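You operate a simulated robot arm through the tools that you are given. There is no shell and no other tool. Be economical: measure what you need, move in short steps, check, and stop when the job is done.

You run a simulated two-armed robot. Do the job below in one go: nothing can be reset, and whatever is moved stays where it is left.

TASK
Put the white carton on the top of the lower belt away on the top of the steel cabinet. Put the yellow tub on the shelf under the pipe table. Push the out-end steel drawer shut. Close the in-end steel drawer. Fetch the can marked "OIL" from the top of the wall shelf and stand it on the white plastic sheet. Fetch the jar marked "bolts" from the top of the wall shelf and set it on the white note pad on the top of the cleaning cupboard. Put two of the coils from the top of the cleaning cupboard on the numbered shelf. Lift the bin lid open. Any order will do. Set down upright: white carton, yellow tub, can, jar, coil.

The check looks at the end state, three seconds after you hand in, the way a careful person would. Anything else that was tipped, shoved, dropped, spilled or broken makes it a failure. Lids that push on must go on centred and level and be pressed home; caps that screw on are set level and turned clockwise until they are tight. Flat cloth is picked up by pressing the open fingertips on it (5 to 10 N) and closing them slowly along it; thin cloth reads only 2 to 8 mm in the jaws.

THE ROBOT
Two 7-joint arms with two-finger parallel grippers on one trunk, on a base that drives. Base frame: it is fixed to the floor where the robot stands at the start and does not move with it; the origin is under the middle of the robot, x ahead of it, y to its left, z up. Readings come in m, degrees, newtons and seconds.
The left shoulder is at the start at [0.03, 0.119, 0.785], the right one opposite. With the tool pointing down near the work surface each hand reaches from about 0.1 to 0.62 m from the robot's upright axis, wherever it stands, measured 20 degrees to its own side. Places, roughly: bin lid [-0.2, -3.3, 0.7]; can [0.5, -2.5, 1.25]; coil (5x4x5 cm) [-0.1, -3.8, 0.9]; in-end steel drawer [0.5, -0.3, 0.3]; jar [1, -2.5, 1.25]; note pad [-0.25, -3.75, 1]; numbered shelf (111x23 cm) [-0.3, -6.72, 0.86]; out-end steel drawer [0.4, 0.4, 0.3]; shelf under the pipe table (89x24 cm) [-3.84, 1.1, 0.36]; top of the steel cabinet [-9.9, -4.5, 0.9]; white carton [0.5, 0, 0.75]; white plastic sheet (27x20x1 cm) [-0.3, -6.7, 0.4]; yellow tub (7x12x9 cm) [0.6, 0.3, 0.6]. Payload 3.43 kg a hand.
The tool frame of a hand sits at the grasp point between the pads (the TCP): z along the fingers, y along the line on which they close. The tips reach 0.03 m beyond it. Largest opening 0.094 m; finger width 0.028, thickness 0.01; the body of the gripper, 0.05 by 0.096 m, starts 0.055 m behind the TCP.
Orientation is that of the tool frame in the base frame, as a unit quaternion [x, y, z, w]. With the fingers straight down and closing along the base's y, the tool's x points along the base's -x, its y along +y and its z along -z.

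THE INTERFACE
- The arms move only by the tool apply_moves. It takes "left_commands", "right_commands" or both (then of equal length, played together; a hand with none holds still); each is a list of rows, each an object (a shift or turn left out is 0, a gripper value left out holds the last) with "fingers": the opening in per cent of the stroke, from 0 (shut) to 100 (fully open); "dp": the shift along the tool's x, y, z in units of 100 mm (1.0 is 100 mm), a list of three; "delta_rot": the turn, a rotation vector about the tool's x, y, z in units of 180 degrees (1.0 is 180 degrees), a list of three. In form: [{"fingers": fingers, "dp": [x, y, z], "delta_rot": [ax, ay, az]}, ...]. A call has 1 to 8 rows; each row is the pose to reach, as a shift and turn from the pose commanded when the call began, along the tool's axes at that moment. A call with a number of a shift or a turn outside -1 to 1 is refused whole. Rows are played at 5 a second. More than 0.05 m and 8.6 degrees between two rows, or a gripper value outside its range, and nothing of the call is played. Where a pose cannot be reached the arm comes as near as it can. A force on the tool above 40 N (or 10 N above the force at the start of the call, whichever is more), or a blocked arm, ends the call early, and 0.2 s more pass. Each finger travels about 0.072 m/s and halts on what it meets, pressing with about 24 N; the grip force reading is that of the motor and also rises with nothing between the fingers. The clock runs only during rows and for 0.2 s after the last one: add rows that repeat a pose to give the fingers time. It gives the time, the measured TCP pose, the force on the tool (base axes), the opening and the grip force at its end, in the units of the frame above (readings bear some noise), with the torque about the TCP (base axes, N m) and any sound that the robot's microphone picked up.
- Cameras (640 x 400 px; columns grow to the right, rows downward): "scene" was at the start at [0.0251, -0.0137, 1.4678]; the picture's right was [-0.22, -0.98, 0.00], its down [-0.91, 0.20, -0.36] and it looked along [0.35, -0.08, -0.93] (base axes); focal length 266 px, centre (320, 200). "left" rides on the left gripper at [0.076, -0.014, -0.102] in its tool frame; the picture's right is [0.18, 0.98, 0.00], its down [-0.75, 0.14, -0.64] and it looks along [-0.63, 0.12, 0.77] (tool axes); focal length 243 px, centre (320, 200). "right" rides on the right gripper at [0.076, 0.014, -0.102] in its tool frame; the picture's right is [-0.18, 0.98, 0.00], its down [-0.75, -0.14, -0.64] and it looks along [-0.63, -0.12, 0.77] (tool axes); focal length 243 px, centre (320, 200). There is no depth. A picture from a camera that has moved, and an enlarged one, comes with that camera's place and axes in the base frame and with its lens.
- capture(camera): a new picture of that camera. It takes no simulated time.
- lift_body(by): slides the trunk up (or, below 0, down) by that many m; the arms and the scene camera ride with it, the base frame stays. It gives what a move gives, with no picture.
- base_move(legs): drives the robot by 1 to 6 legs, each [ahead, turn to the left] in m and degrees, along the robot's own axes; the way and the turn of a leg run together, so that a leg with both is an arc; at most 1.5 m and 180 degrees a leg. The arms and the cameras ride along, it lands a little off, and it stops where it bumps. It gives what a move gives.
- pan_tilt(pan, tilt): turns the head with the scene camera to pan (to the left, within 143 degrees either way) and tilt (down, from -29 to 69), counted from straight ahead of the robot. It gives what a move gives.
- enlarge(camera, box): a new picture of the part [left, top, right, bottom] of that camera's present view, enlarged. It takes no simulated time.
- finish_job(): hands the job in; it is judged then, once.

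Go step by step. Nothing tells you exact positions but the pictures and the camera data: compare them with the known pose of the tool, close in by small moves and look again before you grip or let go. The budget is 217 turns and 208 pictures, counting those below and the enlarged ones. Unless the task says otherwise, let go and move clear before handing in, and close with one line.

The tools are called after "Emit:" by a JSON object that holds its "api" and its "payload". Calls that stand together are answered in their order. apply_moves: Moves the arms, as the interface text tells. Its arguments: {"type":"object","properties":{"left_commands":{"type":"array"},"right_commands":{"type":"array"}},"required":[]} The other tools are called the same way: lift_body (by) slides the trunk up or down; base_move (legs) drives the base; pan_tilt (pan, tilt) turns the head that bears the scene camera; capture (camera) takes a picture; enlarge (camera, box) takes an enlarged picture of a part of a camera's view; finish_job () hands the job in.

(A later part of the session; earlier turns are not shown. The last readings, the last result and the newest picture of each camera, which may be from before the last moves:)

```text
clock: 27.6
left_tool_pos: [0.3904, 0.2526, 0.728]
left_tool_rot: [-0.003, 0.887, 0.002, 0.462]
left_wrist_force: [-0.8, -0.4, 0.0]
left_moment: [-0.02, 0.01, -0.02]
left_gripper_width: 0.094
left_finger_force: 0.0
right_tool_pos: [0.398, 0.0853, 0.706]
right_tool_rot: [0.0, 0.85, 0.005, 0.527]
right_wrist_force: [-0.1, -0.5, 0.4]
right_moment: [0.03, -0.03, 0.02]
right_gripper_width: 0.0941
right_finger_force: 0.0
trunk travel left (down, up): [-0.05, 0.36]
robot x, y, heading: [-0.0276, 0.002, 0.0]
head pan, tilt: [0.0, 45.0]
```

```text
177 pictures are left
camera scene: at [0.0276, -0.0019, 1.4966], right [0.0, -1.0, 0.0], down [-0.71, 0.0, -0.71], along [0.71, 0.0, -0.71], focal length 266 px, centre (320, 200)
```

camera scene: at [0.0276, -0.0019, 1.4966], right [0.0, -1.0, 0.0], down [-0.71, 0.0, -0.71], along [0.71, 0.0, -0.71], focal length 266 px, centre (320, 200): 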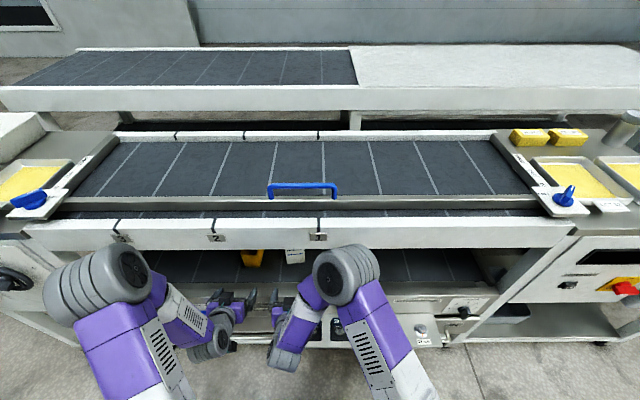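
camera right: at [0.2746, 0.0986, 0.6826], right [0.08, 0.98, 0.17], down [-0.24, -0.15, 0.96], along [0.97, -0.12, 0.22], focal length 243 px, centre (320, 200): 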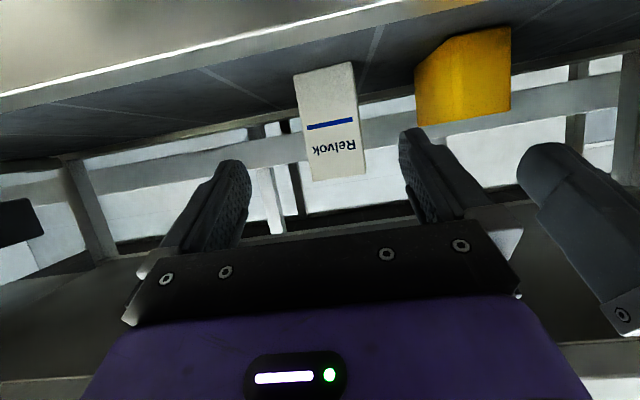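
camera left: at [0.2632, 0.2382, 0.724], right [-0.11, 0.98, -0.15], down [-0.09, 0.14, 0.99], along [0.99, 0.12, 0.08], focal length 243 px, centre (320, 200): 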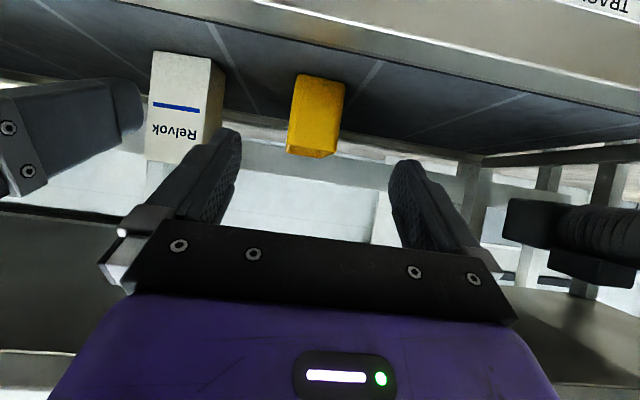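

The carton's front is at x≈0.577, y 0.057–0.124, top z 0.73; the tub's front is at x≈0.571, y 0.225–0.285, rim z 0.69. I'll advance both hands part of the way.

Emit:
{"api": "apply_moves", "payload": {"left_commands": [{"dp": [-0.1, 0.01, 0.25]}, {"dp": [-0.2, 0.01, 0.5]}, {"dp": [-0.3, 0.02, 0.75]}, {"dp": [-0.4, 0.02, 1.0]}], "right_commands": [{"dp": [-0.09, 0.02, 0.25]}, {"dp": [-0.18, 0.04, 0.5]}, {"dp": [-0.27, 0.05, 0.75]}, {"dp": [-0.36, 0.05, 1.0]}]}}

Emit:
{"api": "capture", "payload": {"camera": "left"}}

Emit:
{"api": "capture", "payload": {"camera": "right"}}

```text
clock: 28.6
left_tool_pos: [0.4942, 0.2531, 0.7014]
left_tool_rot: [-0.003, 0.888, 0.001, 0.46]
left_wrist_force: [-0.5, 0.3, -0.1]
left_moment: [0.01, 0.02, -0.01]
left_gripper_width: 0.094
left_finger_force: 0.0
right_tool_pos: [0.5048, 0.0898, 0.6935]
right_tool_rot: [-0.001, 0.851, 0.005, 0.526]
right_wrist_force: [0.0, 0.0, 0.0]
right_moment: [0.01, 0.0, 0.01]
right_gripper_width: 0.0939
right_finger_force: 0.2
trunk travel left (down, up): [-0.05, 0.36]
robot x, y, heading: [-0.028, -0.0009, -0.0]
head pan, tilt: [0.0, 45.0]
```

```text
176 pictures are left
camera left: at [0.3676, 0.2401, 0.6993], right [-0.11, 0.98, -0.15], down [-0.09, 0.14, 0.99], along [0.99, 0.12, 0.08], focal length 243 px, centre (320, 200)
```

left: 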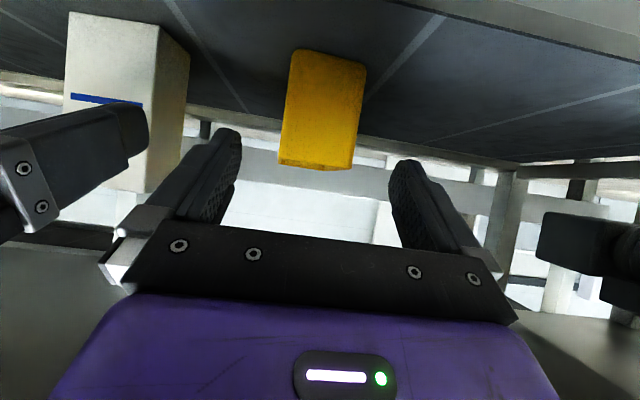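

```text
175 pictures are left
camera right: at [0.3806, 0.1037, 0.6701], right [0.08, 0.98, 0.17], down [-0.24, -0.15, 0.96], along [0.97, -0.12, 0.22], focal length 243 px, centre (320, 200)
```

right: 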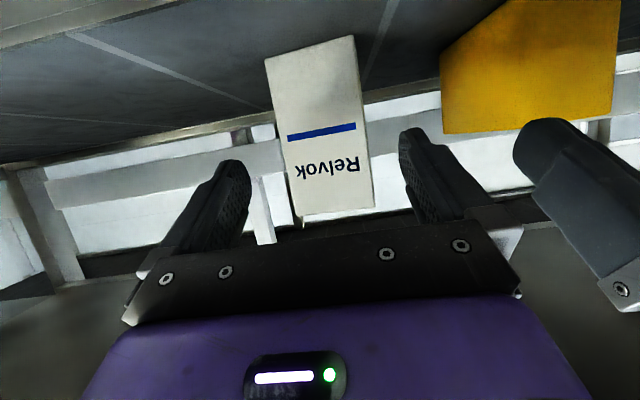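

Both objects sit centred between the fingers. I'll advance to grasp depth and close.

Emit:
{"api": "apply_moves", "payload": {"left_commands": [{"dp": [-0.09, 0.0, 0.25]}, {"dp": [-0.18, 0.0, 0.5]}, {"dp": [-0.27, 0.0, 0.75]}, {"dp": [-0.35, 0.0, 1.0]}], "right_commands": [{"dp": [-0.08, 0.0, 0.22]}, {"dp": [-0.16, 0.0, 0.45]}, {"dp": [-0.25, 0.0, 0.68]}, {"dp": [-0.33, 0.0, 0.9]}]}}

Emit:
{"api": "capture", "payload": {"camera": "left"}}

Emit:
{"api": "capture", "payload": {"camera": "right"}}

```text
clock: 29.6
left_tool_pos: [0.5973, 0.2551, 0.6738]
left_tool_rot: [-0.003, 0.888, 0.001, 0.461]
left_wrist_force: [0.1, -1.1, 0.1]
left_moment: [-0.01, 0.01, -0.02]
left_gripper_width: 0.0941
left_finger_force: 0.0
right_tool_pos: [0.599, 0.091, 0.6825]
right_tool_rot: [0.0, 0.85, 0.004, 0.527]
right_wrist_force: [-0.4, 0.4, 0.4]
right_moment: [0.02, 0.01, 0.0]
right_gripper_width: 0.0941
right_finger_force: 0.2
trunk travel left (down, up): [-0.05, 0.36]
robot x, y, heading: [-0.0226, -0.0019, -0.3]
head pan, tilt: [0.0, 45.0]
```

```text
174 pictures are left
camera left: at [0.4701, 0.2412, 0.6711], right [-0.11, 0.98, -0.15], down [-0.09, 0.14, 0.99], along [0.99, 0.12, 0.08], focal length 243 px, centre (320, 200)
```

left: 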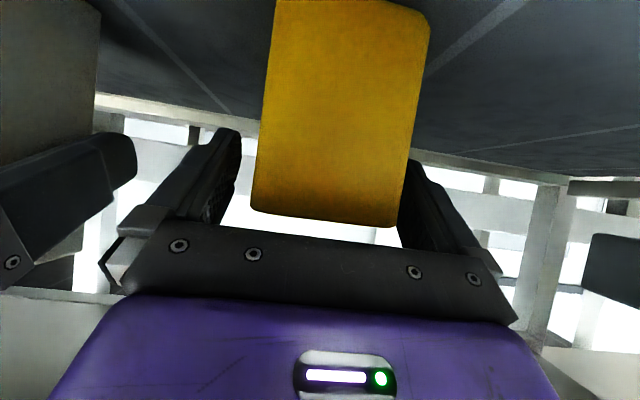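

```text
173 pictures are left
camera right: at [0.4755, 0.1042, 0.6597], right [0.08, 0.98, 0.17], down [-0.24, -0.15, 0.96], along [0.97, -0.12, 0.22], focal length 243 px, centre (320, 200)
```

right: 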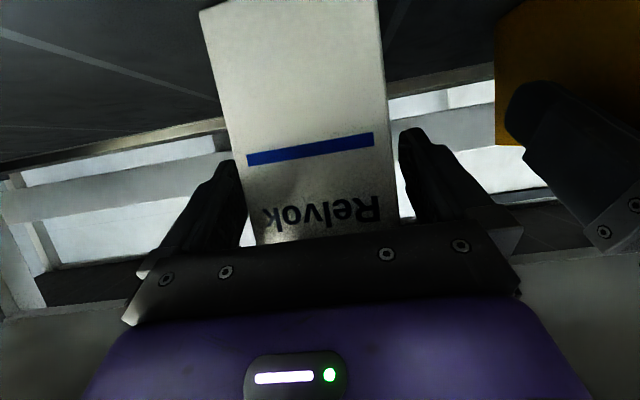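

Aligned; I'll nudge the left 5 mm and close both grippers, then lift slightly.

Emit:
{"api": "apply_moves", "payload": {"left_commands": [{"dp": [0, 0.05, 0], "fingers": 90}, {"dp": [0, 0.05, 0], "fingers": 80}, {"dp": [0, 0.05, 0], "fingers": 70}, {"dp": [0, 0.05, 0], "fingers": 60}, {"dp": [0, 0.05, 0], "fingers": 50}, {"dp": [0, 0.05, 0], "fingers": 40}, {"dp": [0, 0.05, 0], "fingers": 30}], "right_commands": [{"fingers": 90}, {"fingers": 80}, {"fingers": 70}, {"fingers": 60}, {"fingers": 50}, {"fingers": 40}, {"fingers": 30}]}}

Emit:
{"api": "apply_moves", "payload": {"left_commands": [{"dp": [-0.08, 0, -0.06]}, {"dp": [-0.16, 0, -0.12]}, {"dp": [-0.25, 0, -0.17]}], "right_commands": [{"dp": [-0.09, 0, -0.04]}, {"dp": [-0.18, 0, -0.09]}, {"dp": [-0.27, 0, -0.13]}]}}

Emit:
{"api": "capture", "payload": {"camera": "left"}}

Emit:
{"api": "capture", "payload": {"camera": "right"}}

```text
clock: 31.2
left_tool_pos: [0.5963, 0.2607, 0.6736]
left_tool_rot: [-0.004, 0.888, 0.002, 0.46]
left_wrist_force: [0.7, 0.1, -0.2]
left_moment: [0.02, -0.06, -0.02]
left_gripper_width: 0.0664
left_finger_force: 24.0
right_tool_pos: [0.599, 0.0901, 0.6837]
right_tool_rot: [0.0, 0.85, 0.004, 0.527]
right_wrist_force: [0.9, -0.6, 0.7]
right_moment: [-0.12, -0.01, 0.02]
right_gripper_width: 0.0765
right_finger_force: 23.7
trunk travel left (down, up): [-0.05, 0.36]
robot x, y, heading: [-0.0244, -0.0004, -0.3]
head pan, tilt: [0.0, 45.0]
```

```text
clock: 32.0
left_tool_pos: [0.5975, 0.2613, 0.704]
left_tool_rot: [-0.004, 0.887, 0.002, 0.461]
left_wrist_force: [-0.3, 0.9, -1.9]
left_moment: [0.01, 0.04, 0.05]
left_gripper_width: 0.0661
left_finger_force: 23.7
right_tool_pos: [0.6001, 0.0916, 0.7129]
right_tool_rot: [0.001, 0.85, 0.004, 0.527]
right_wrist_force: [0.3, 0.5, -2.0]
right_moment: [0.01, -0.02, -0.03]
right_gripper_width: 0.076
right_finger_force: 23.7
trunk travel left (down, up): [-0.05, 0.36]
robot x, y, heading: [-0.024, 0.0013, -0.3]
head pan, tilt: [0.0, 45.0]
```

```text
172 pictures are left
camera left: at [0.4702, 0.2465, 0.701], right [-0.11, 0.98, -0.15], down [-0.09, 0.14, 0.99], along [0.99, 0.13, 0.08], focal length 243 px, centre (320, 200)
```

left: 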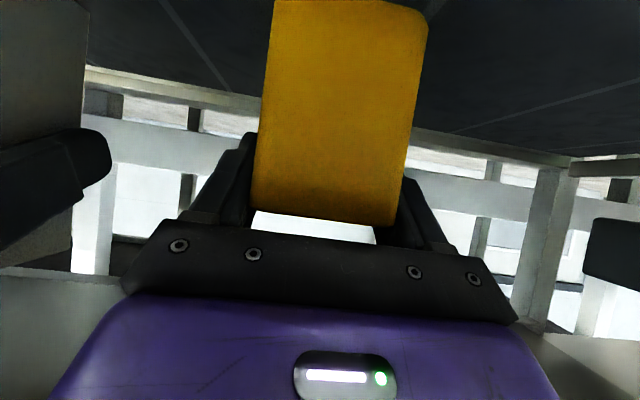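

```text
171 pictures are left
camera right: at [0.4756, 0.1045, 0.6901], right [0.08, 0.98, 0.17], down [-0.24, -0.15, 0.96], along [0.97, -0.12, 0.22], focal length 243 px, centre (320, 200)
```

right: 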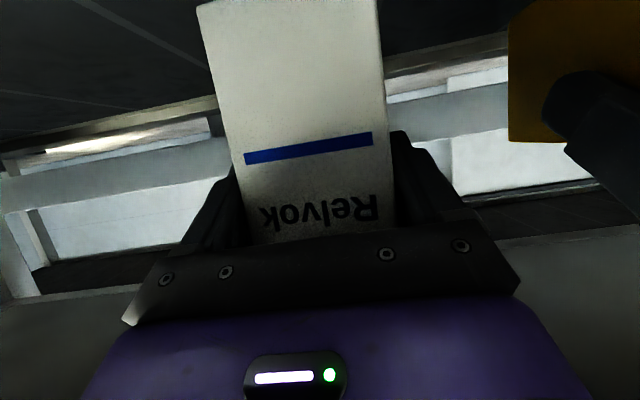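

Both are held (≈2 N each). I'll back out and look around the room toward the pipe table.

Emit:
{"api": "base_move", "payload": {"legs": [[-0.6, 0]]}}

Emit:
{"api": "pan_tilt", "payload": {"pan": 140, "tilt": 20}}

Emit:
{"api": "capture", "payload": {"camera": "scene"}}

Emit:
{"api": "pan_tilt", "payload": {"pan": -140, "tilt": 20}}

Emit:
{"api": "capture", "payload": {"camera": "scene"}}

Emit:
{"api": "pan_tilt", "payload": {"pan": -75, "tilt": 20}}

Emit:
{"api": "capture", "payload": {"camera": "scene"}}

```text
clock: 35.4
left_tool_pos: [-0.0096, 0.2642, 0.7028]
left_tool_rot: [-0.007, 0.887, 0.004, 0.461]
left_wrist_force: [-1.2, 0.6, -1.6]
left_moment: [-0.01, 0.04, 0.01]
left_gripper_width: 0.0663
left_finger_force: 23.7
right_tool_pos: [-0.0063, 0.0944, 0.7137]
right_tool_rot: [-0.004, 0.85, 0.007, 0.527]
right_wrist_force: [-0.6, 0.0, -0.6]
right_moment: [0.0, 0.04, -0.01]
right_gripper_width: 0.0755
right_finger_force: 24.2
trunk travel left (down, up): [-0.05, 0.36]
robot x, y, heading: [-0.6298, 0.0013, 0.1]
head pan, tilt: [0.0, 45.0]
```

```text
clock: 37.6
left_tool_pos: [-0.01, 0.2653, 0.7028]
left_tool_rot: [-0.007, 0.887, 0.004, 0.461]
left_wrist_force: [0.1, 0.1, -1.3]
left_moment: [0.02, 0.01, 0.01]
left_gripper_width: 0.066
left_finger_force: 24.1
right_tool_pos: [-0.0057, 0.0947, 0.7133]
right_tool_rot: [-0.003, 0.85, 0.007, 0.526]
right_wrist_force: [0.1, -0.4, -2.1]
right_moment: [0.0, 0.04, 0.01]
right_gripper_width: 0.0753
right_finger_force: 24.2
trunk travel left (down, up): [-0.05, 0.36]
robot x, y, heading: [-0.6295, -0.003, 0.4]
head pan, tilt: [140.0, 20.0]
```

```text
170 pictures are left
camera scene: at [-0.7303, 0.0561, 1.5353], right [0.64, 0.77, 0.0], down [0.26, -0.22, -0.94], along [-0.72, 0.6, -0.34], focal length 266 px, centre (320, 200)
```

scene: 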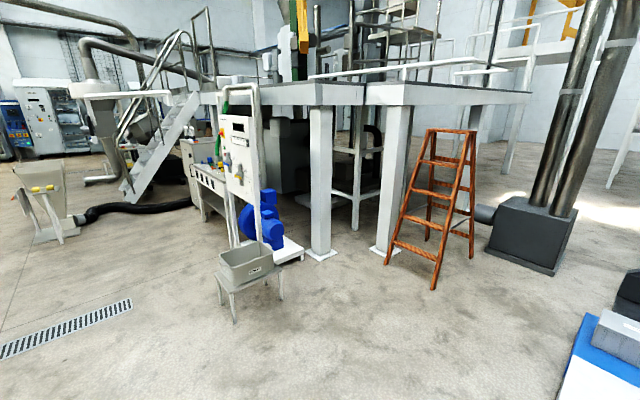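

```text
clock: 41.5
left_tool_pos: [-0.0094, 0.2646, 0.7032]
left_tool_rot: [-0.007, 0.887, 0.004, 0.461]
left_wrist_force: [0.3, 0.3, -1.0]
left_moment: [-0.02, 0.02, 0.01]
left_gripper_width: 0.066
left_finger_force: 23.6
right_tool_pos: [-0.0067, 0.094, 0.7131]
right_tool_rot: [-0.003, 0.85, 0.006, 0.527]
right_wrist_force: [0.0, 0.3, -1.7]
right_moment: [0.03, 0.02, -0.01]
right_gripper_width: 0.075
right_finger_force: 23.9
trunk travel left (down, up): [-0.05, 0.36]
robot x, y, heading: [-0.632, -0.0027, 0.7]
head pan, tilt: [-140.0, 20.0]
```

```text
169 pictures are left
camera scene: at [-0.7295, -0.0637, 1.5353], right [-0.65, 0.76, 0.0], down [0.26, 0.22, -0.94], along [-0.72, -0.61, -0.34], focal length 266 px, centre (320, 200)
```

scene: 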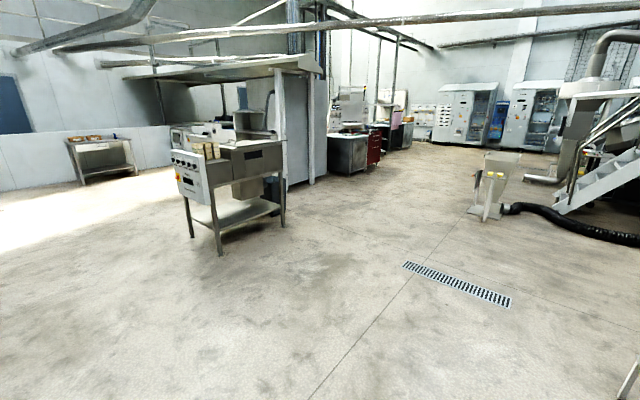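

```text
clock: 42.8
left_tool_pos: [-0.0098, 0.2651, 0.7035]
left_tool_rot: [-0.008, 0.888, 0.004, 0.46]
left_wrist_force: [-0.1, -0.8, -1.7]
left_moment: [0.05, 0.06, 0.0]
left_gripper_width: 0.0661
left_finger_force: 23.8
right_tool_pos: [-0.0058, 0.0949, 0.7126]
right_tool_rot: [-0.003, 0.85, 0.006, 0.527]
right_wrist_force: [0.3, 1.1, -1.8]
right_moment: [0.0, -0.01, 0.03]
right_gripper_width: 0.075
right_finger_force: 24.1
trunk travel left (down, up): [-0.05, 0.36]
robot x, y, heading: [-0.6305, -0.0036, 0.3]
head pan, tilt: [-75.0, 20.0]
```

```text
168 pictures are left
camera scene: at [-0.634, -0.0932, 1.5353], right [-0.96, -0.26, 0.0], down [-0.09, 0.33, -0.94], along [0.25, -0.91, -0.34], focal length 266 px, centre (320, 200)
```

scene: 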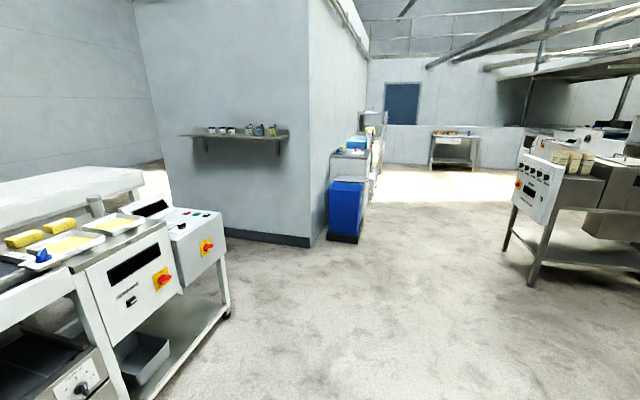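

The carton and tub are held; the room layout is clear. I'll turn and drive toward the pipe table at (-3.84, 1.1), passing south of the crate stand.

Emit:
{"api": "base_move", "payload": {"legs": [[0, 120], [0, 64], [1.3, 0], [1.0, 0]]}}

Emit:
{"api": "pan_tilt", "payload": {"pan": -60, "tilt": 25}}

Emit:
{"api": "capture", "payload": {"camera": "scene"}}

```text
clock: 62.0
left_tool_pos: [-3.5292, -0.4705, 0.7034]
left_tool_rot: [0.887, 0.035, -0.461, 0.018]
left_wrist_force: [0.7, 0.5, -0.5]
left_moment: [-0.02, -0.01, -0.02]
left_gripper_width: 0.0664
left_finger_force: 23.7
right_tool_pos: [-3.5422, -0.3003, 0.7128]
right_tool_rot: [0.849, 0.029, -0.526, 0.023]
right_wrist_force: [1.4, -0.1, -1.6]
right_moment: [-0.04, 0.03, 0.02]
right_gripper_width: 0.0742
right_finger_force: 23.8
trunk travel left (down, up): [-0.05, 0.36]
robot x, y, heading: [-2.9272, -0.1661, -176.1]
head pan, tilt: [-75.0, 20.0]
```

```text
clock: 62.7
left_tool_pos: [-3.5286, -0.4704, 0.7031]
left_tool_rot: [0.887, 0.035, -0.461, 0.019]
left_wrist_force: [-0.4, 0.6, -1.7]
left_moment: [0.02, -0.02, 0.02]
left_gripper_width: 0.0662
left_finger_force: 24.2
right_tool_pos: [-3.5417, -0.3003, 0.714]
right_tool_rot: [0.849, 0.029, -0.526, 0.023]
right_wrist_force: [-0.1, 1.5, -1.6]
right_moment: [-0.02, -0.01, 0.01]
right_gripper_width: 0.0742
right_finger_force: 23.6
trunk travel left (down, up): [-0.05, 0.36]
robot x, y, heading: [-2.9266, -0.1682, -175.8]
head pan, tilt: [-60.0, 25.0]
```

```text
167 pictures are left
camera scene: at [-2.9478, -0.0888, 1.5273], right [0.83, 0.56, 0.0], down [0.24, -0.35, -0.91], along [-0.51, 0.75, -0.42], focal length 266 px, centre (320, 200)
```

scene: 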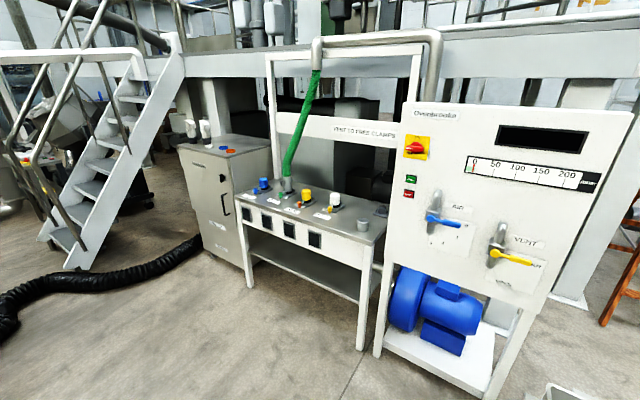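

The pipe table faces me from y≈0.95, between x −4.33 and −3.37, shelf below. I'll drive in front of it, facing it.

Emit:
{"api": "base_move", "payload": {"legs": [[0, -23.3], [0.81, 0], [0, -71]]}}

Emit:
{"api": "pan_tilt", "payload": {"pan": 0, "tilt": 40}}

Emit:
{"api": "capture", "payload": {"camera": "scene"}}

Emit:
{"api": "capture", "payload": {"camera": "left"}}

Emit:
{"api": "capture", "payload": {"camera": "right"}}

```text
clock: 71.3
left_tool_pos: [-3.9443, 0.7249, 0.7036]
left_tool_rot: [0.628, -0.626, -0.327, -0.326]
left_wrist_force: [-0.5, 0.0, -0.8]
left_moment: [0.0, -0.01, -0.02]
left_gripper_width: 0.0663
left_finger_force: 23.5
right_tool_pos: [-3.7737, 0.7278, 0.7125]
right_tool_rot: [-0.6, 0.602, 0.375, 0.37]
right_wrist_force: [-0.5, -1.1, -2.0]
right_moment: [0.03, 0.0, 0.0]
right_gripper_width: 0.0742
right_finger_force: 24.1
trunk travel left (down, up): [-0.05, 0.36]
robot x, y, heading: [-3.6829, 0.1072, 89.6]
head pan, tilt: [-60.0, 25.0]
```

```text
clock: 72.6
left_tool_pos: [-3.9429, 0.7259, 0.7039]
left_tool_rot: [0.629, -0.626, -0.326, -0.326]
left_wrist_force: [-0.1, 0.2, -1.3]
left_moment: [-0.01, 0.02, 0.0]
left_gripper_width: 0.0662
left_finger_force: 23.7
right_tool_pos: [-3.7739, 0.7271, 0.7122]
right_tool_rot: [-0.6, 0.602, 0.375, 0.37]
right_wrist_force: [0.8, -0.8, -2.0]
right_moment: [0.01, -0.02, -0.01]
right_gripper_width: 0.074
right_finger_force: 23.7
trunk travel left (down, up): [-0.05, 0.36]
robot x, y, heading: [-3.6873, 0.0994, 89.6]
head pan, tilt: [0.0, 40.0]
```

```text
166 pictures are left
camera scene: at [-3.6839, 0.1562, 1.5039], right [1.0, -0.01, 0.0], down [0.0, -0.64, -0.77], along [0.0, 0.77, -0.64], focal length 266 px, centre (320, 200)
```

scene: 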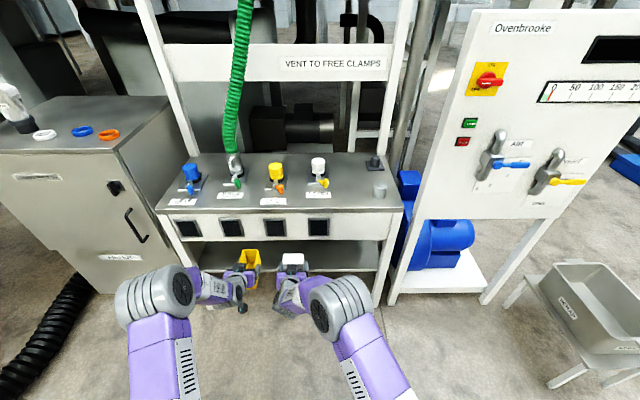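

```text
165 pictures are left
camera left: at [-3.9283, 0.5986, 0.7008], right [-0.98, -0.11, -0.15], down [-0.14, -0.09, 0.99], along [-0.12, 0.99, 0.08], focal length 243 px, centre (320, 200)
```

left: 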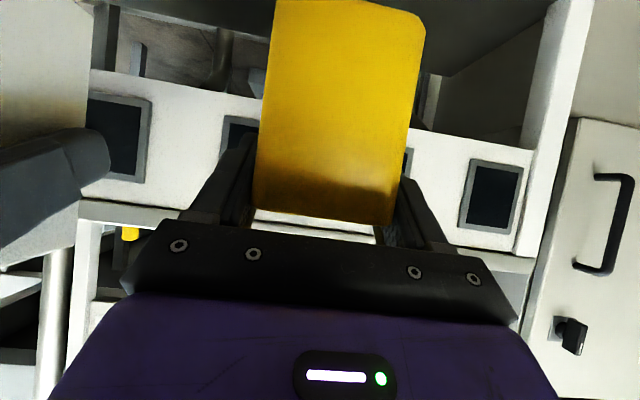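

```text
164 pictures are left
camera right: at [-3.7859, 0.6007, 0.6898], right [-0.98, 0.08, 0.17], down [0.15, -0.24, 0.96], along [0.12, 0.97, 0.22], focal length 243 px, centre (320, 200)
```

right: 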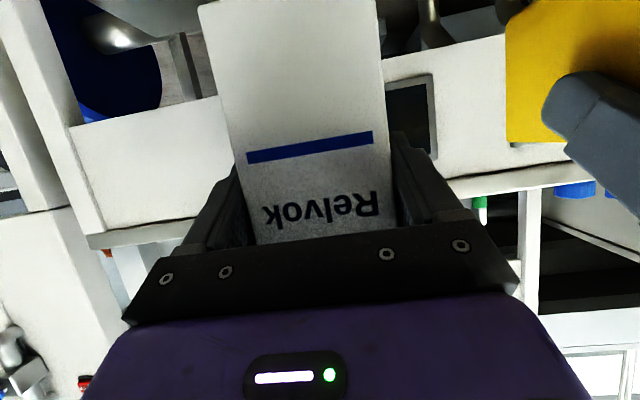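

The table's front panel bottom is at z≈0.595, y≈0.965; the shelf edge at y≈0.98, z 0.36. I'll lower the tub and pull the carton hand back.

Emit:
{"api": "apply_moves", "payload": {"left_commands": [{"dp": [0.25, 0, 0.17]}, {"dp": [0.5, 0, 0.35]}, {"dp": [0.75, 0, 0.52]}, {"dp": [1.0, 0, 0.7]}], "right_commands": [{"dp": [0.05, 0, -0.25]}, {"dp": [0.1, 0, -0.5]}, {"dp": [0.16, 0, -0.75]}, {"dp": [0.22, 0, -1.0]}]}}

Emit:
{"api": "apply_moves", "payload": {"left_commands": [{"dp": [0.25, 0, 0.17]}, {"dp": [0.5, 0, 0.35]}, {"dp": [0.75, 0, 0.52]}, {"dp": [1.0, 0, 0.7]}], "right_commands": [{"dp": [0.05, 0, -0.25]}, {"dp": [0.1, 0, -0.5]}, {"dp": [0.16, 0, -0.75]}, {"dp": [0.22, 0, -1.0]}]}}

Emit:
{"api": "capture", "payload": {"camera": "left"}}

Emit:
{"api": "capture", "payload": {"camera": "scene"}}

```text
clock: 73.6
left_tool_pos: [-3.9426, 0.7244, 0.5819]
left_tool_rot: [0.628, -0.626, -0.326, -0.327]
left_wrist_force: [0.4, -0.2, -0.9]
left_moment: [-0.02, 0.0, 0.02]
left_gripper_width: 0.0663
left_finger_force: 24.1
right_tool_pos: [-3.7726, 0.627, 0.7379]
right_tool_rot: [-0.6, 0.602, 0.376, 0.37]
right_wrist_force: [0.1, -0.2, -1.5]
right_moment: [0.01, 0.02, -0.01]
right_gripper_width: 0.0743
right_finger_force: 24.9
trunk travel left (down, up): [-0.05, 0.36]
robot x, y, heading: [-3.6813, 0.102, 89.6]
head pan, tilt: [0.0, 40.0]
```

```text
clock: 74.6
left_tool_pos: [-3.9443, 0.7248, 0.4585]
left_tool_rot: [0.628, -0.626, -0.327, -0.327]
left_wrist_force: [0.0, 1.2, -0.4]
left_moment: [-0.04, -0.02, -0.01]
left_gripper_width: 0.0661
left_finger_force: 24.2
right_tool_pos: [-3.7723, 0.5275, 0.7612]
right_tool_rot: [-0.6, 0.602, 0.375, 0.37]
right_wrist_force: [-0.6, 0.5, -1.5]
right_moment: [0.01, 0.01, 0.01]
right_gripper_width: 0.0743
right_finger_force: 24.9
trunk travel left (down, up): [-0.05, 0.36]
robot x, y, heading: [-3.6846, 0.1012, 89.6]
head pan, tilt: [0.0, 40.0]
```

```text
163 pictures are left
camera left: at [-3.9286, 0.598, 0.4557], right [-0.98, -0.11, -0.15], down [-0.14, -0.09, 0.99], along [-0.12, 0.99, 0.08], focal length 243 px, centre (320, 200)
```

left: 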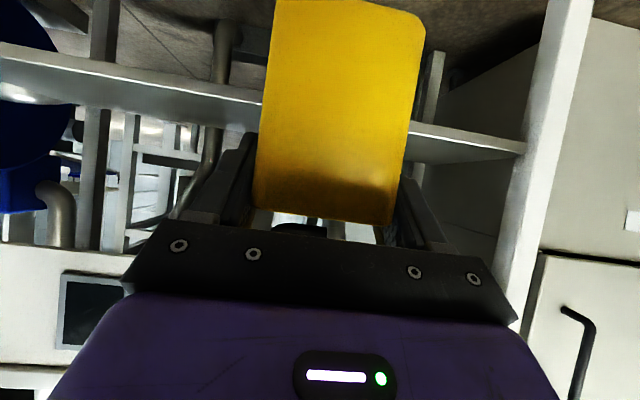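

```text
162 pictures are left
camera scene: at [-3.6841, 0.156, 1.5039], right [1.0, 0.0, 0.0], down [0.0, -0.64, -0.77], along [0.0, 0.77, -0.64], focal length 266 px, centre (320, 200)
```

scene: 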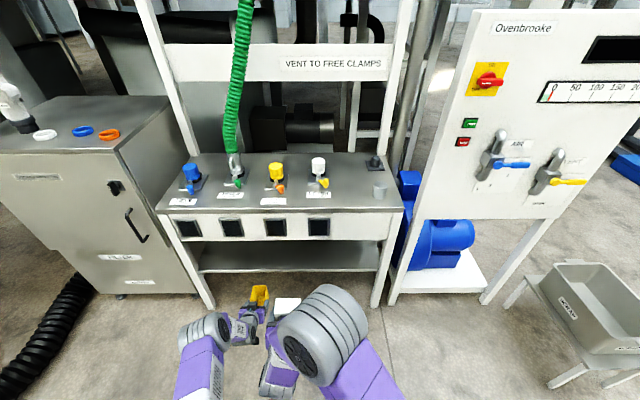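

Shelf top is at z≈0.364; the tub's bottom is at 0.385, clear. I'll drive ahead to bring the tub over the shelf.

Emit:
{"api": "base_move", "payload": {"legs": [[0.2, 0]]}}

Emit:
{"api": "capture", "payload": {"camera": "left"}}

Emit:
{"api": "capture", "payload": {"camera": "scene"}}

```text
clock: 76.2
left_tool_pos: [-3.943, 0.9247, 0.459]
left_tool_rot: [0.629, -0.626, -0.326, -0.326]
left_wrist_force: [0.7, 0.5, 0.0]
left_moment: [-0.01, 0.02, 0.0]
left_gripper_width: 0.066
left_finger_force: 24.1
right_tool_pos: [-3.7728, 0.7299, 0.7623]
right_tool_rot: [-0.6, 0.602, 0.375, 0.369]
right_wrist_force: [-0.8, 0.1, -1.9]
right_moment: [0.02, 0.01, 0.02]
right_gripper_width: 0.0742
right_finger_force: 24.5
trunk travel left (down, up): [-0.05, 0.36]
robot x, y, heading: [-3.6858, 0.3009, 89.6]
head pan, tilt: [0.0, 40.0]
```

```text
161 pictures are left
camera left: at [-3.9281, 0.7984, 0.4558], right [-0.98, -0.11, -0.15], down [-0.14, -0.09, 0.99], along [-0.12, 0.99, 0.08], focal length 243 px, centre (320, 200)
```

left: 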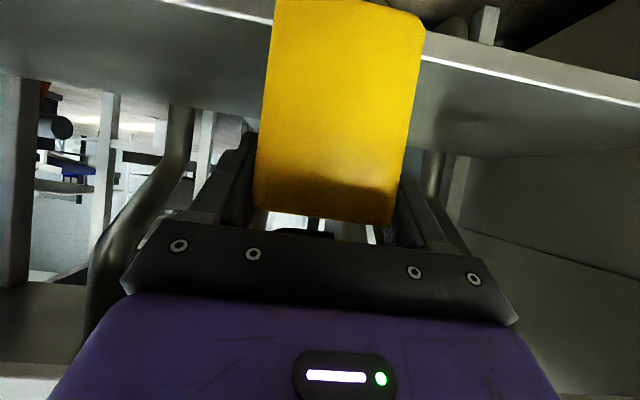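

```text
160 pictures are left
camera scene: at [-3.6832, 0.3573, 1.5039], right [1.0, 0.0, 0.0], down [0.0, -0.64, -0.77], along [0.0, 0.77, -0.64], focal length 266 px, centre (320, 200)
```

scene: 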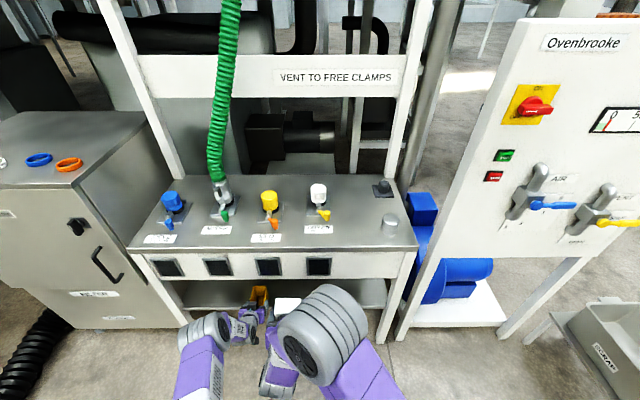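

Shelf is clear, front edge at y≈0.965. Driving the remaining 12 cm.

Emit:
{"api": "base_move", "payload": {"legs": [[0.12, 0]]}}

Emit:
{"api": "apply_moves", "payload": {"left_commands": [{"dp": [0.06, 0, 0.04]}, {"dp": [0.1, 0, 0.07]}, {"dp": [0.12, 0, 0.085]}, {"dp": [0.14, 0, 0.1]}]}}

Emit:
{"api": "capture", "payload": {"camera": "left"}}

Emit:
{"api": "capture", "payload": {"camera": "scene"}}

```text
clock: 77.5
left_tool_pos: [-3.9435, 1.0447, 0.4573]
left_tool_rot: [0.629, -0.627, -0.325, -0.325]
left_wrist_force: [0.7, 0.2, -1.6]
left_moment: [-0.02, -0.01, -0.01]
left_gripper_width: 0.0663
left_finger_force: 24.5
right_tool_pos: [-3.7716, 0.8487, 0.7627]
right_tool_rot: [-0.6, 0.602, 0.374, 0.37]
right_wrist_force: [-0.9, 0.1, -2.0]
right_moment: [-0.06, -0.01, 0.03]
right_gripper_width: 0.0741
right_finger_force: 24.0
trunk travel left (down, up): [-0.05, 0.36]
robot x, y, heading: [-3.6809, 0.4212, 90.1]
head pan, tilt: [0.0, 40.0]
```

```text
clock: 78.5
left_tool_pos: [-3.9424, 1.0444, 0.4404]
left_tool_rot: [0.629, -0.626, -0.326, -0.326]
left_wrist_force: [0.2, -0.9, -1.1]
left_moment: [-0.05, -0.01, 0.0]
left_gripper_width: 0.0661
left_finger_force: 23.9
right_tool_pos: [-3.7723, 0.8477, 0.7611]
right_tool_rot: [-0.6, 0.601, 0.376, 0.37]
right_wrist_force: [-0.1, 0.6, -1.8]
right_moment: [-0.03, 0.01, 0.0]
right_gripper_width: 0.0739
right_finger_force: 24.0
trunk travel left (down, up): [-0.05, 0.36]
robot x, y, heading: [-3.6831, 0.4197, 90.0]
head pan, tilt: [0.0, 40.0]
```

```text
159 pictures are left
camera left: at [-3.9274, 0.9172, 0.4388], right [-0.98, -0.11, -0.15], down [-0.14, -0.09, 0.99], along [-0.12, 0.99, 0.07], focal length 243 px, centre (320, 200)
```

left: 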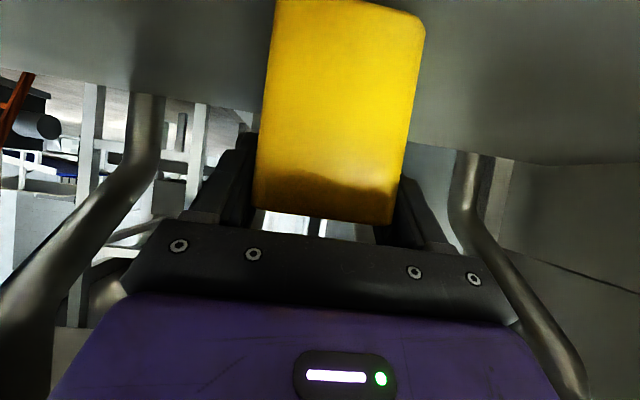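

```text
158 pictures are left
camera scene: at [-3.6827, 0.476, 1.5039], right [1.0, 0.0, 0.0], down [0.0, -0.64, -0.77], along [0.0, 0.77, -0.64], focal length 266 px, centre (320, 200)
```

scene: 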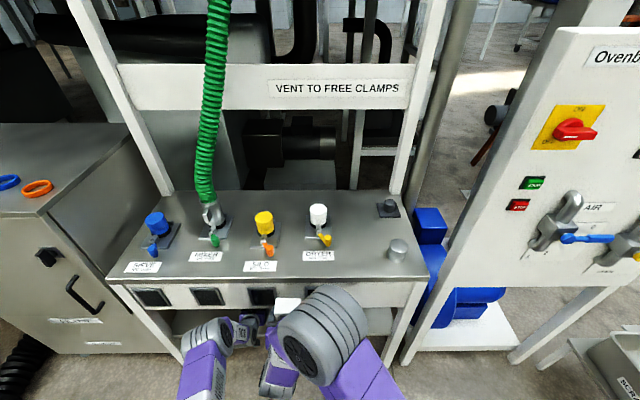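

The tub is over the shelf. I'll lower in tiny steps until contact shows.

Emit:
{"api": "apply_moves", "payload": {"left_commands": [{"dp": [0.016, 0, 0.011]}, {"dp": [0.032, 0, 0.023]}, {"dp": [0.032, 0, 0.023]}]}}

Emit:
{"api": "apply_moves", "payload": {"left_commands": [{"dp": [0.016, 0, 0.011]}, {"dp": [0.024, 0, 0.017]}, {"dp": [0.024, 0, 0.017]}]}}

Emit:
{"api": "apply_moves", "payload": {"left_commands": [{"dp": [0.016, 0, 0.011]}, {"dp": [0.024, 0, 0.017]}, {"dp": [0.024, 0, 0.017]}]}}

```text
clock: 79.3
left_tool_pos: [-3.9444, 1.0444, 0.4377]
left_tool_rot: [0.629, -0.626, -0.327, -0.325]
left_wrist_force: [-0.2, -0.4, -0.8]
left_moment: [-0.03, 0.01, -0.01]
left_gripper_width: 0.0662
left_finger_force: 23.8
right_tool_pos: [-3.772, 0.8482, 0.7625]
right_tool_rot: [-0.6, 0.601, 0.376, 0.37]
right_wrist_force: [0.5, 1.0, -1.4]
right_moment: [-0.01, 0.01, -0.02]
right_gripper_width: 0.0746
right_finger_force: 24.1
trunk travel left (down, up): [-0.05, 0.36]
robot x, y, heading: [-3.6845, 0.4224, 89.5]
head pan, tilt: [0.0, 40.0]
```

```text
clock: 80.1
left_tool_pos: [-3.9427, 1.0447, 0.4345]
left_tool_rot: [0.629, -0.626, -0.327, -0.325]
left_wrist_force: [-0.6, 0.0, -0.4]
left_moment: [0.0, 0.0, 0.0]
left_gripper_width: 0.0659
left_finger_force: 23.9
right_tool_pos: [-3.7723, 0.8482, 0.7634]
right_tool_rot: [-0.601, 0.601, 0.375, 0.37]
right_wrist_force: [0.4, -0.5, -0.8]
right_moment: [0.0, 0.0, -0.03]
right_gripper_width: 0.0742
right_finger_force: 24.1
trunk travel left (down, up): [-0.05, 0.36]
robot x, y, heading: [-3.6825, 0.42, 89.9]
head pan, tilt: [0.0, 40.0]
```

```text
clock: 80.9
left_tool_pos: [-3.9427, 1.0442, 0.4335]
left_tool_rot: [0.628, -0.625, -0.329, -0.327]
left_wrist_force: [1.0, -3.3, 16.5]
left_moment: [-0.53, -0.04, -0.01]
left_gripper_width: 0.066
left_finger_force: 23.9
right_tool_pos: [-3.7708, 0.8478, 0.7635]
right_tool_rot: [-0.6, 0.602, 0.376, 0.369]
right_wrist_force: [-0.1, -0.3, -1.5]
right_moment: [0.0, 0.02, 0.03]
right_gripper_width: 0.0741
right_finger_force: 24.2
trunk travel left (down, up): [-0.05, 0.36]
robot x, y, heading: [-3.6801, 0.4264, 89.6]
head pan, tilt: [0.0, 40.0]
```

Contact at TCP z≈0.434. Easing, opening, and withdrawing.

Emit:
{"api": "apply_moves", "payload": {"left_commands": [{"dp": [-0.012, 0, -0.008], "fingers": 50}, {"dp": [-0.012, 0, -0.008], "fingers": 80}, {"dp": [-0.012, 0, -0.008], "fingers": 95}, {"dp": [-0.012, 0, -0.008], "fingers": 95}, {"dp": [-0.012, 0, -0.008], "fingers": 95}]}}

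Emit:
{"api": "apply_moves", "payload": {"left_commands": [{"dp": [0.15, 0, -0.2]}, {"dp": [0.3, 0, -0.4]}, {"dp": [0.45, 0, -0.63]}, {"dp": [0.6, 0, -0.85]}]}}

Emit:
{"api": "capture", "payload": {"camera": "left"}}

```text
clock: 82.1
left_tool_pos: [-3.9432, 1.0451, 0.4331]
left_tool_rot: [0.629, -0.626, -0.326, -0.325]
left_wrist_force: [-0.9, -0.4, 0.3]
left_moment: [0.01, 0.03, -0.04]
left_gripper_width: 0.0892
left_finger_force: 0.1
right_tool_pos: [-3.7727, 0.8481, 0.7612]
right_tool_rot: [-0.6, 0.601, 0.375, 0.37]
right_wrist_force: [0.6, 0.2, -1.8]
right_moment: [-0.01, 0.01, 0.02]
right_gripper_width: 0.0742
right_finger_force: 23.9
trunk travel left (down, up): [-0.05, 0.36]
robot x, y, heading: [-3.6826, 0.4255, 89.6]
head pan, tilt: [0.0, 40.0]
```

```text
clock: 83.1
left_tool_pos: [-3.9418, 0.9402, 0.4327]
left_tool_rot: [0.629, -0.625, -0.327, -0.326]
left_wrist_force: [-0.5, -0.4, 0.1]
left_moment: [-0.01, -0.02, 0.0]
left_gripper_width: 0.0896
left_finger_force: 0.1
right_tool_pos: [-3.7714, 0.8481, 0.7619]
right_tool_rot: [-0.6, 0.601, 0.376, 0.37]
right_wrist_force: [-0.1, 0.8, -1.5]
right_moment: [-0.05, 0.02, 0.01]
right_gripper_width: 0.074
right_finger_force: 24.0
trunk travel left (down, up): [-0.05, 0.36]
robot x, y, heading: [-3.6848, 0.42, 89.8]
head pan, tilt: [0.0, 40.0]
```

```text
157 pictures are left
camera left: at [-3.9272, 0.8135, 0.4296], right [-0.98, -0.11, -0.15], down [-0.14, -0.09, 0.99], along [-0.12, 0.99, 0.08], focal length 243 px, centre (320, 200)
```

left: 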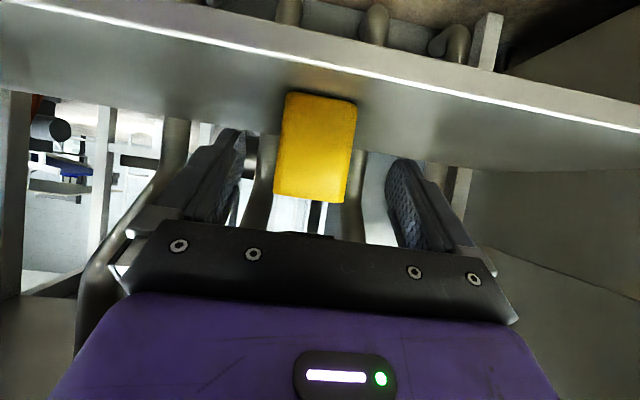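

The tub stands on the shelf. I'll back out, raise the empty left hand, and head for the steel cabinet, looking ahead on the way.

Emit:
{"api": "base_move", "payload": {"legs": [[-0.5, 0], [0, 154.7], [1.5, 0], [0, -40]]}}

Emit:
{"api": "apply_moves", "payload": {"left_commands": [{"dp": [-0.2, 0, -0.3]}, {"dp": [-0.4, 0, -0.6]}, {"dp": [-0.5, 0, -0.85]}]}}

Emit:
{"api": "pan_tilt", "payload": {"pan": 0, "tilt": 15}}

Emit:
{"api": "capture", "payload": {"camera": "scene"}}

```text
clock: 101.3
left_tool_pos: [-4.6592, -1.913, 0.4313]
left_tool_rot: [0.864, 0.201, -0.449, 0.104]
left_wrist_force: [-0.1, 0.7, 0.0]
left_moment: [0.02, 0.0, 0.0]
left_gripper_width: 0.0892
left_finger_force: 0.0
right_tool_pos: [-4.6505, -1.7193, 0.7615]
right_tool_rot: [0.828, 0.19, -0.513, 0.122]
right_wrist_force: [-0.1, -0.3, -1.6]
right_moment: [-0.01, 0.01, -0.02]
right_gripper_width: 0.0743
right_finger_force: 23.7
trunk travel left (down, up): [-0.05, 0.36]
robot x, y, heading: [-4.3054, -1.4555, -153.9]
head pan, tilt: [0.0, 40.0]
```

```text
clock: 102.2
left_tool_pos: [-4.6216, -1.8956, 0.5223]
left_tool_rot: [0.864, 0.202, -0.45, 0.105]
left_wrist_force: [0.2, -0.3, -0.8]
left_moment: [-0.01, -0.01, -0.01]
left_gripper_width: 0.0889
left_finger_force: 0.0
right_tool_pos: [-4.6513, -1.7201, 0.7608]
right_tool_rot: [0.829, 0.19, -0.511, 0.122]
right_wrist_force: [-0.1, -0.3, -2.1]
right_moment: [-0.05, -0.02, -0.01]
right_gripper_width: 0.0743
right_finger_force: 24.2
trunk travel left (down, up): [-0.05, 0.36]
robot x, y, heading: [-4.3055, -1.4509, -154.3]
head pan, tilt: [0.0, 40.0]
```

```text
clock: 103.0
left_tool_pos: [-4.6226, -1.8957, 0.5216]
left_tool_rot: [0.864, 0.201, -0.449, 0.104]
left_wrist_force: [0.2, 0.0, 0.0]
left_moment: [-0.05, 0.01, -0.03]
left_gripper_width: 0.0891
left_finger_force: 0.0
right_tool_pos: [-4.6496, -1.7197, 0.761]
right_tool_rot: [0.829, 0.189, -0.512, 0.122]
right_wrist_force: [-0.3, 0.8, -2.9]
right_moment: [0.02, 0.0, 0.02]
right_gripper_width: 0.0743
right_finger_force: 23.8
trunk travel left (down, up): [-0.05, 0.36]
robot x, y, heading: [-4.3043, -1.4546, -154.1]
head pan, tilt: [0.0, 15.0]
```

```text
156 pictures are left
camera scene: at [-4.3628, -1.4827, 1.5434], right [-0.43, 0.9, 0.0], down [0.23, 0.11, -0.97], along [-0.87, -0.42, -0.26], focal length 266 px, centre (320, 200)
```

scene: 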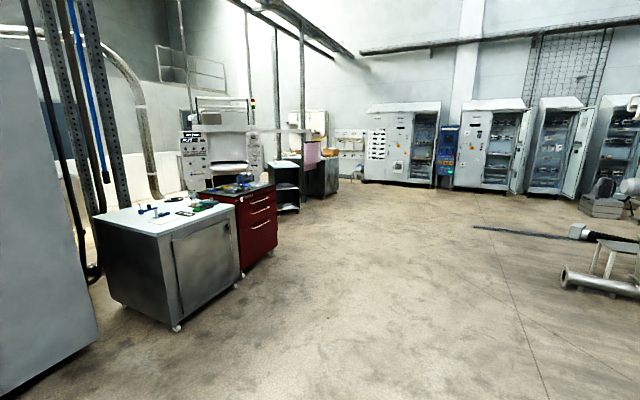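

The target cabinet is straight ahead, far back, beside a small dark shelf. I'll drive 3.8 m along the clear aisle.

Emit:
{"api": "base_move", "payload": {"legs": [[0, -3.5], [1.4, 0], [1.4, 0], [1.0, 0]]}}

Emit:
{"api": "pan_tilt", "payload": {"pan": 0, "tilt": 20}}

Emit:
{"api": "capture", "payload": {"camera": "scene"}}

```text
clock: 121.9
left_tool_pos: [-8.1625, -3.3307, 0.5207]
left_tool_rot: [0.869, 0.179, -0.452, 0.093]
left_wrist_force: [0.5, 0.7, -0.4]
left_moment: [0.01, 0.0, 0.02]
left_gripper_width: 0.0894
left_finger_force: 0.0
right_tool_pos: [-8.1823, -3.155, 0.7613]
right_tool_rot: [0.833, 0.17, -0.514, 0.11]
right_wrist_force: [-0.6, 0.5, -2.8]
right_moment: [0.02, -0.02, -0.03]
right_gripper_width: 0.0743
right_finger_force: 23.9
trunk travel left (down, up): [-0.05, 0.36]
robot x, y, heading: [-7.827, -2.9055, -157.2]
head pan, tilt: [0.0, 15.0]
```

```text
clock: 122.5
left_tool_pos: [-8.1626, -3.3314, 0.5243]
left_tool_rot: [0.869, 0.18, -0.452, 0.094]
left_wrist_force: [0.1, -0.4, -0.2]
left_moment: [0.01, 0.01, 0.0]
left_gripper_width: 0.089
left_finger_force: 0.1
right_tool_pos: [-8.1815, -3.1549, 0.7613]
right_tool_rot: [0.833, 0.17, -0.515, 0.11]
right_wrist_force: [-0.3, -0.1, -1.5]
right_moment: [0.0, -0.02, 0.02]
right_gripper_width: 0.0747
right_finger_force: 24.1
trunk travel left (down, up): [-0.05, 0.36]
robot x, y, heading: [-7.8245, -2.9068, -157.2]
head pan, tilt: [0.0, 20.0]
```

```text
155 pictures are left
camera scene: at [-7.8824, -2.9325, 1.5354], right [-0.39, 0.92, 0.0], down [0.31, 0.13, -0.94], along [-0.87, -0.37, -0.34], focal length 266 px, centre (320, 200)
```

scene: 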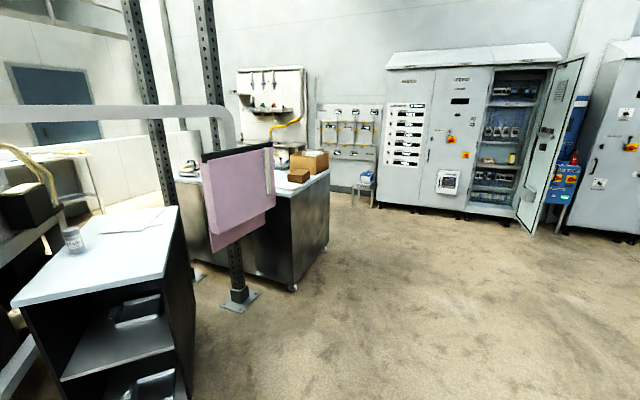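

The steel cabinet's free long side faces +y at y≈−3.9, x −9.6…−10.3, with brown boxes on top. I'll go around to face it from the +y side.

Emit:
{"api": "base_move", "payload": {"legs": [[0, -25], [1.0, 0], [0.9, 0], [0, 92]]}}

Emit:
{"api": "pan_tilt", "payload": {"pan": 0, "tilt": 35}}

Emit:
{"api": "capture", "payload": {"camera": "scene"}}

```text
clock: 137.2
left_tool_pos: [-9.4643, -3.3218, 0.5214]
left_tool_rot: [0.62, 0.634, -0.323, 0.33]
left_wrist_force: [0.2, 0.1, -0.2]
left_moment: [-0.02, 0.01, -0.02]
left_gripper_width: 0.0892
left_finger_force: 0.1
right_tool_pos: [-9.6332, -3.2732, 0.7618]
right_tool_rot: [0.597, 0.606, -0.366, 0.379]
right_wrist_force: [-0.8, 0.3, -1.3]
right_moment: [-0.01, 0.0, 0.0]
right_gripper_width: 0.0742
right_finger_force: 24.1
trunk travel left (down, up): [-0.05, 0.36]
robot x, y, heading: [-9.7288, -2.8492, -89.1]
head pan, tilt: [0.0, 20.0]
```

```text
clock: 138.0
left_tool_pos: [-9.4625, -3.3216, 0.5229]
left_tool_rot: [0.62, 0.635, -0.322, 0.33]
left_wrist_force: [0.5, 0.5, 1.0]
left_moment: [-0.03, 0.01, -0.03]
left_gripper_width: 0.0891
left_finger_force: 0.1
right_tool_pos: [-9.6341, -3.2724, 0.763]
right_tool_rot: [0.598, 0.606, -0.365, 0.377]
right_wrist_force: [-0.3, -0.9, -2.2]
right_moment: [0.04, 0.0, -0.01]
right_gripper_width: 0.0742
right_finger_force: 24.0
trunk travel left (down, up): [-0.05, 0.36]
robot x, y, heading: [-9.7274, -2.8464, -88.9]
head pan, tilt: [0.0, 35.0]
```

```text
154 pictures are left
camera scene: at [-9.7288, -2.9085, 1.5115], right [-1.0, -0.01, 0.0], down [-0.01, 0.57, -0.82], along [0.01, -0.82, -0.57], focal length 266 px, centre (320, 200)
```

scene: 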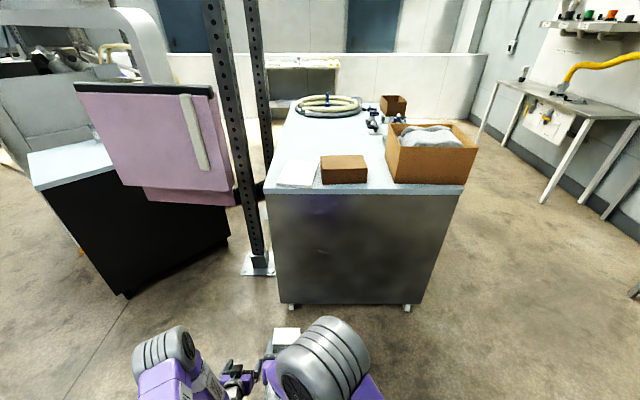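

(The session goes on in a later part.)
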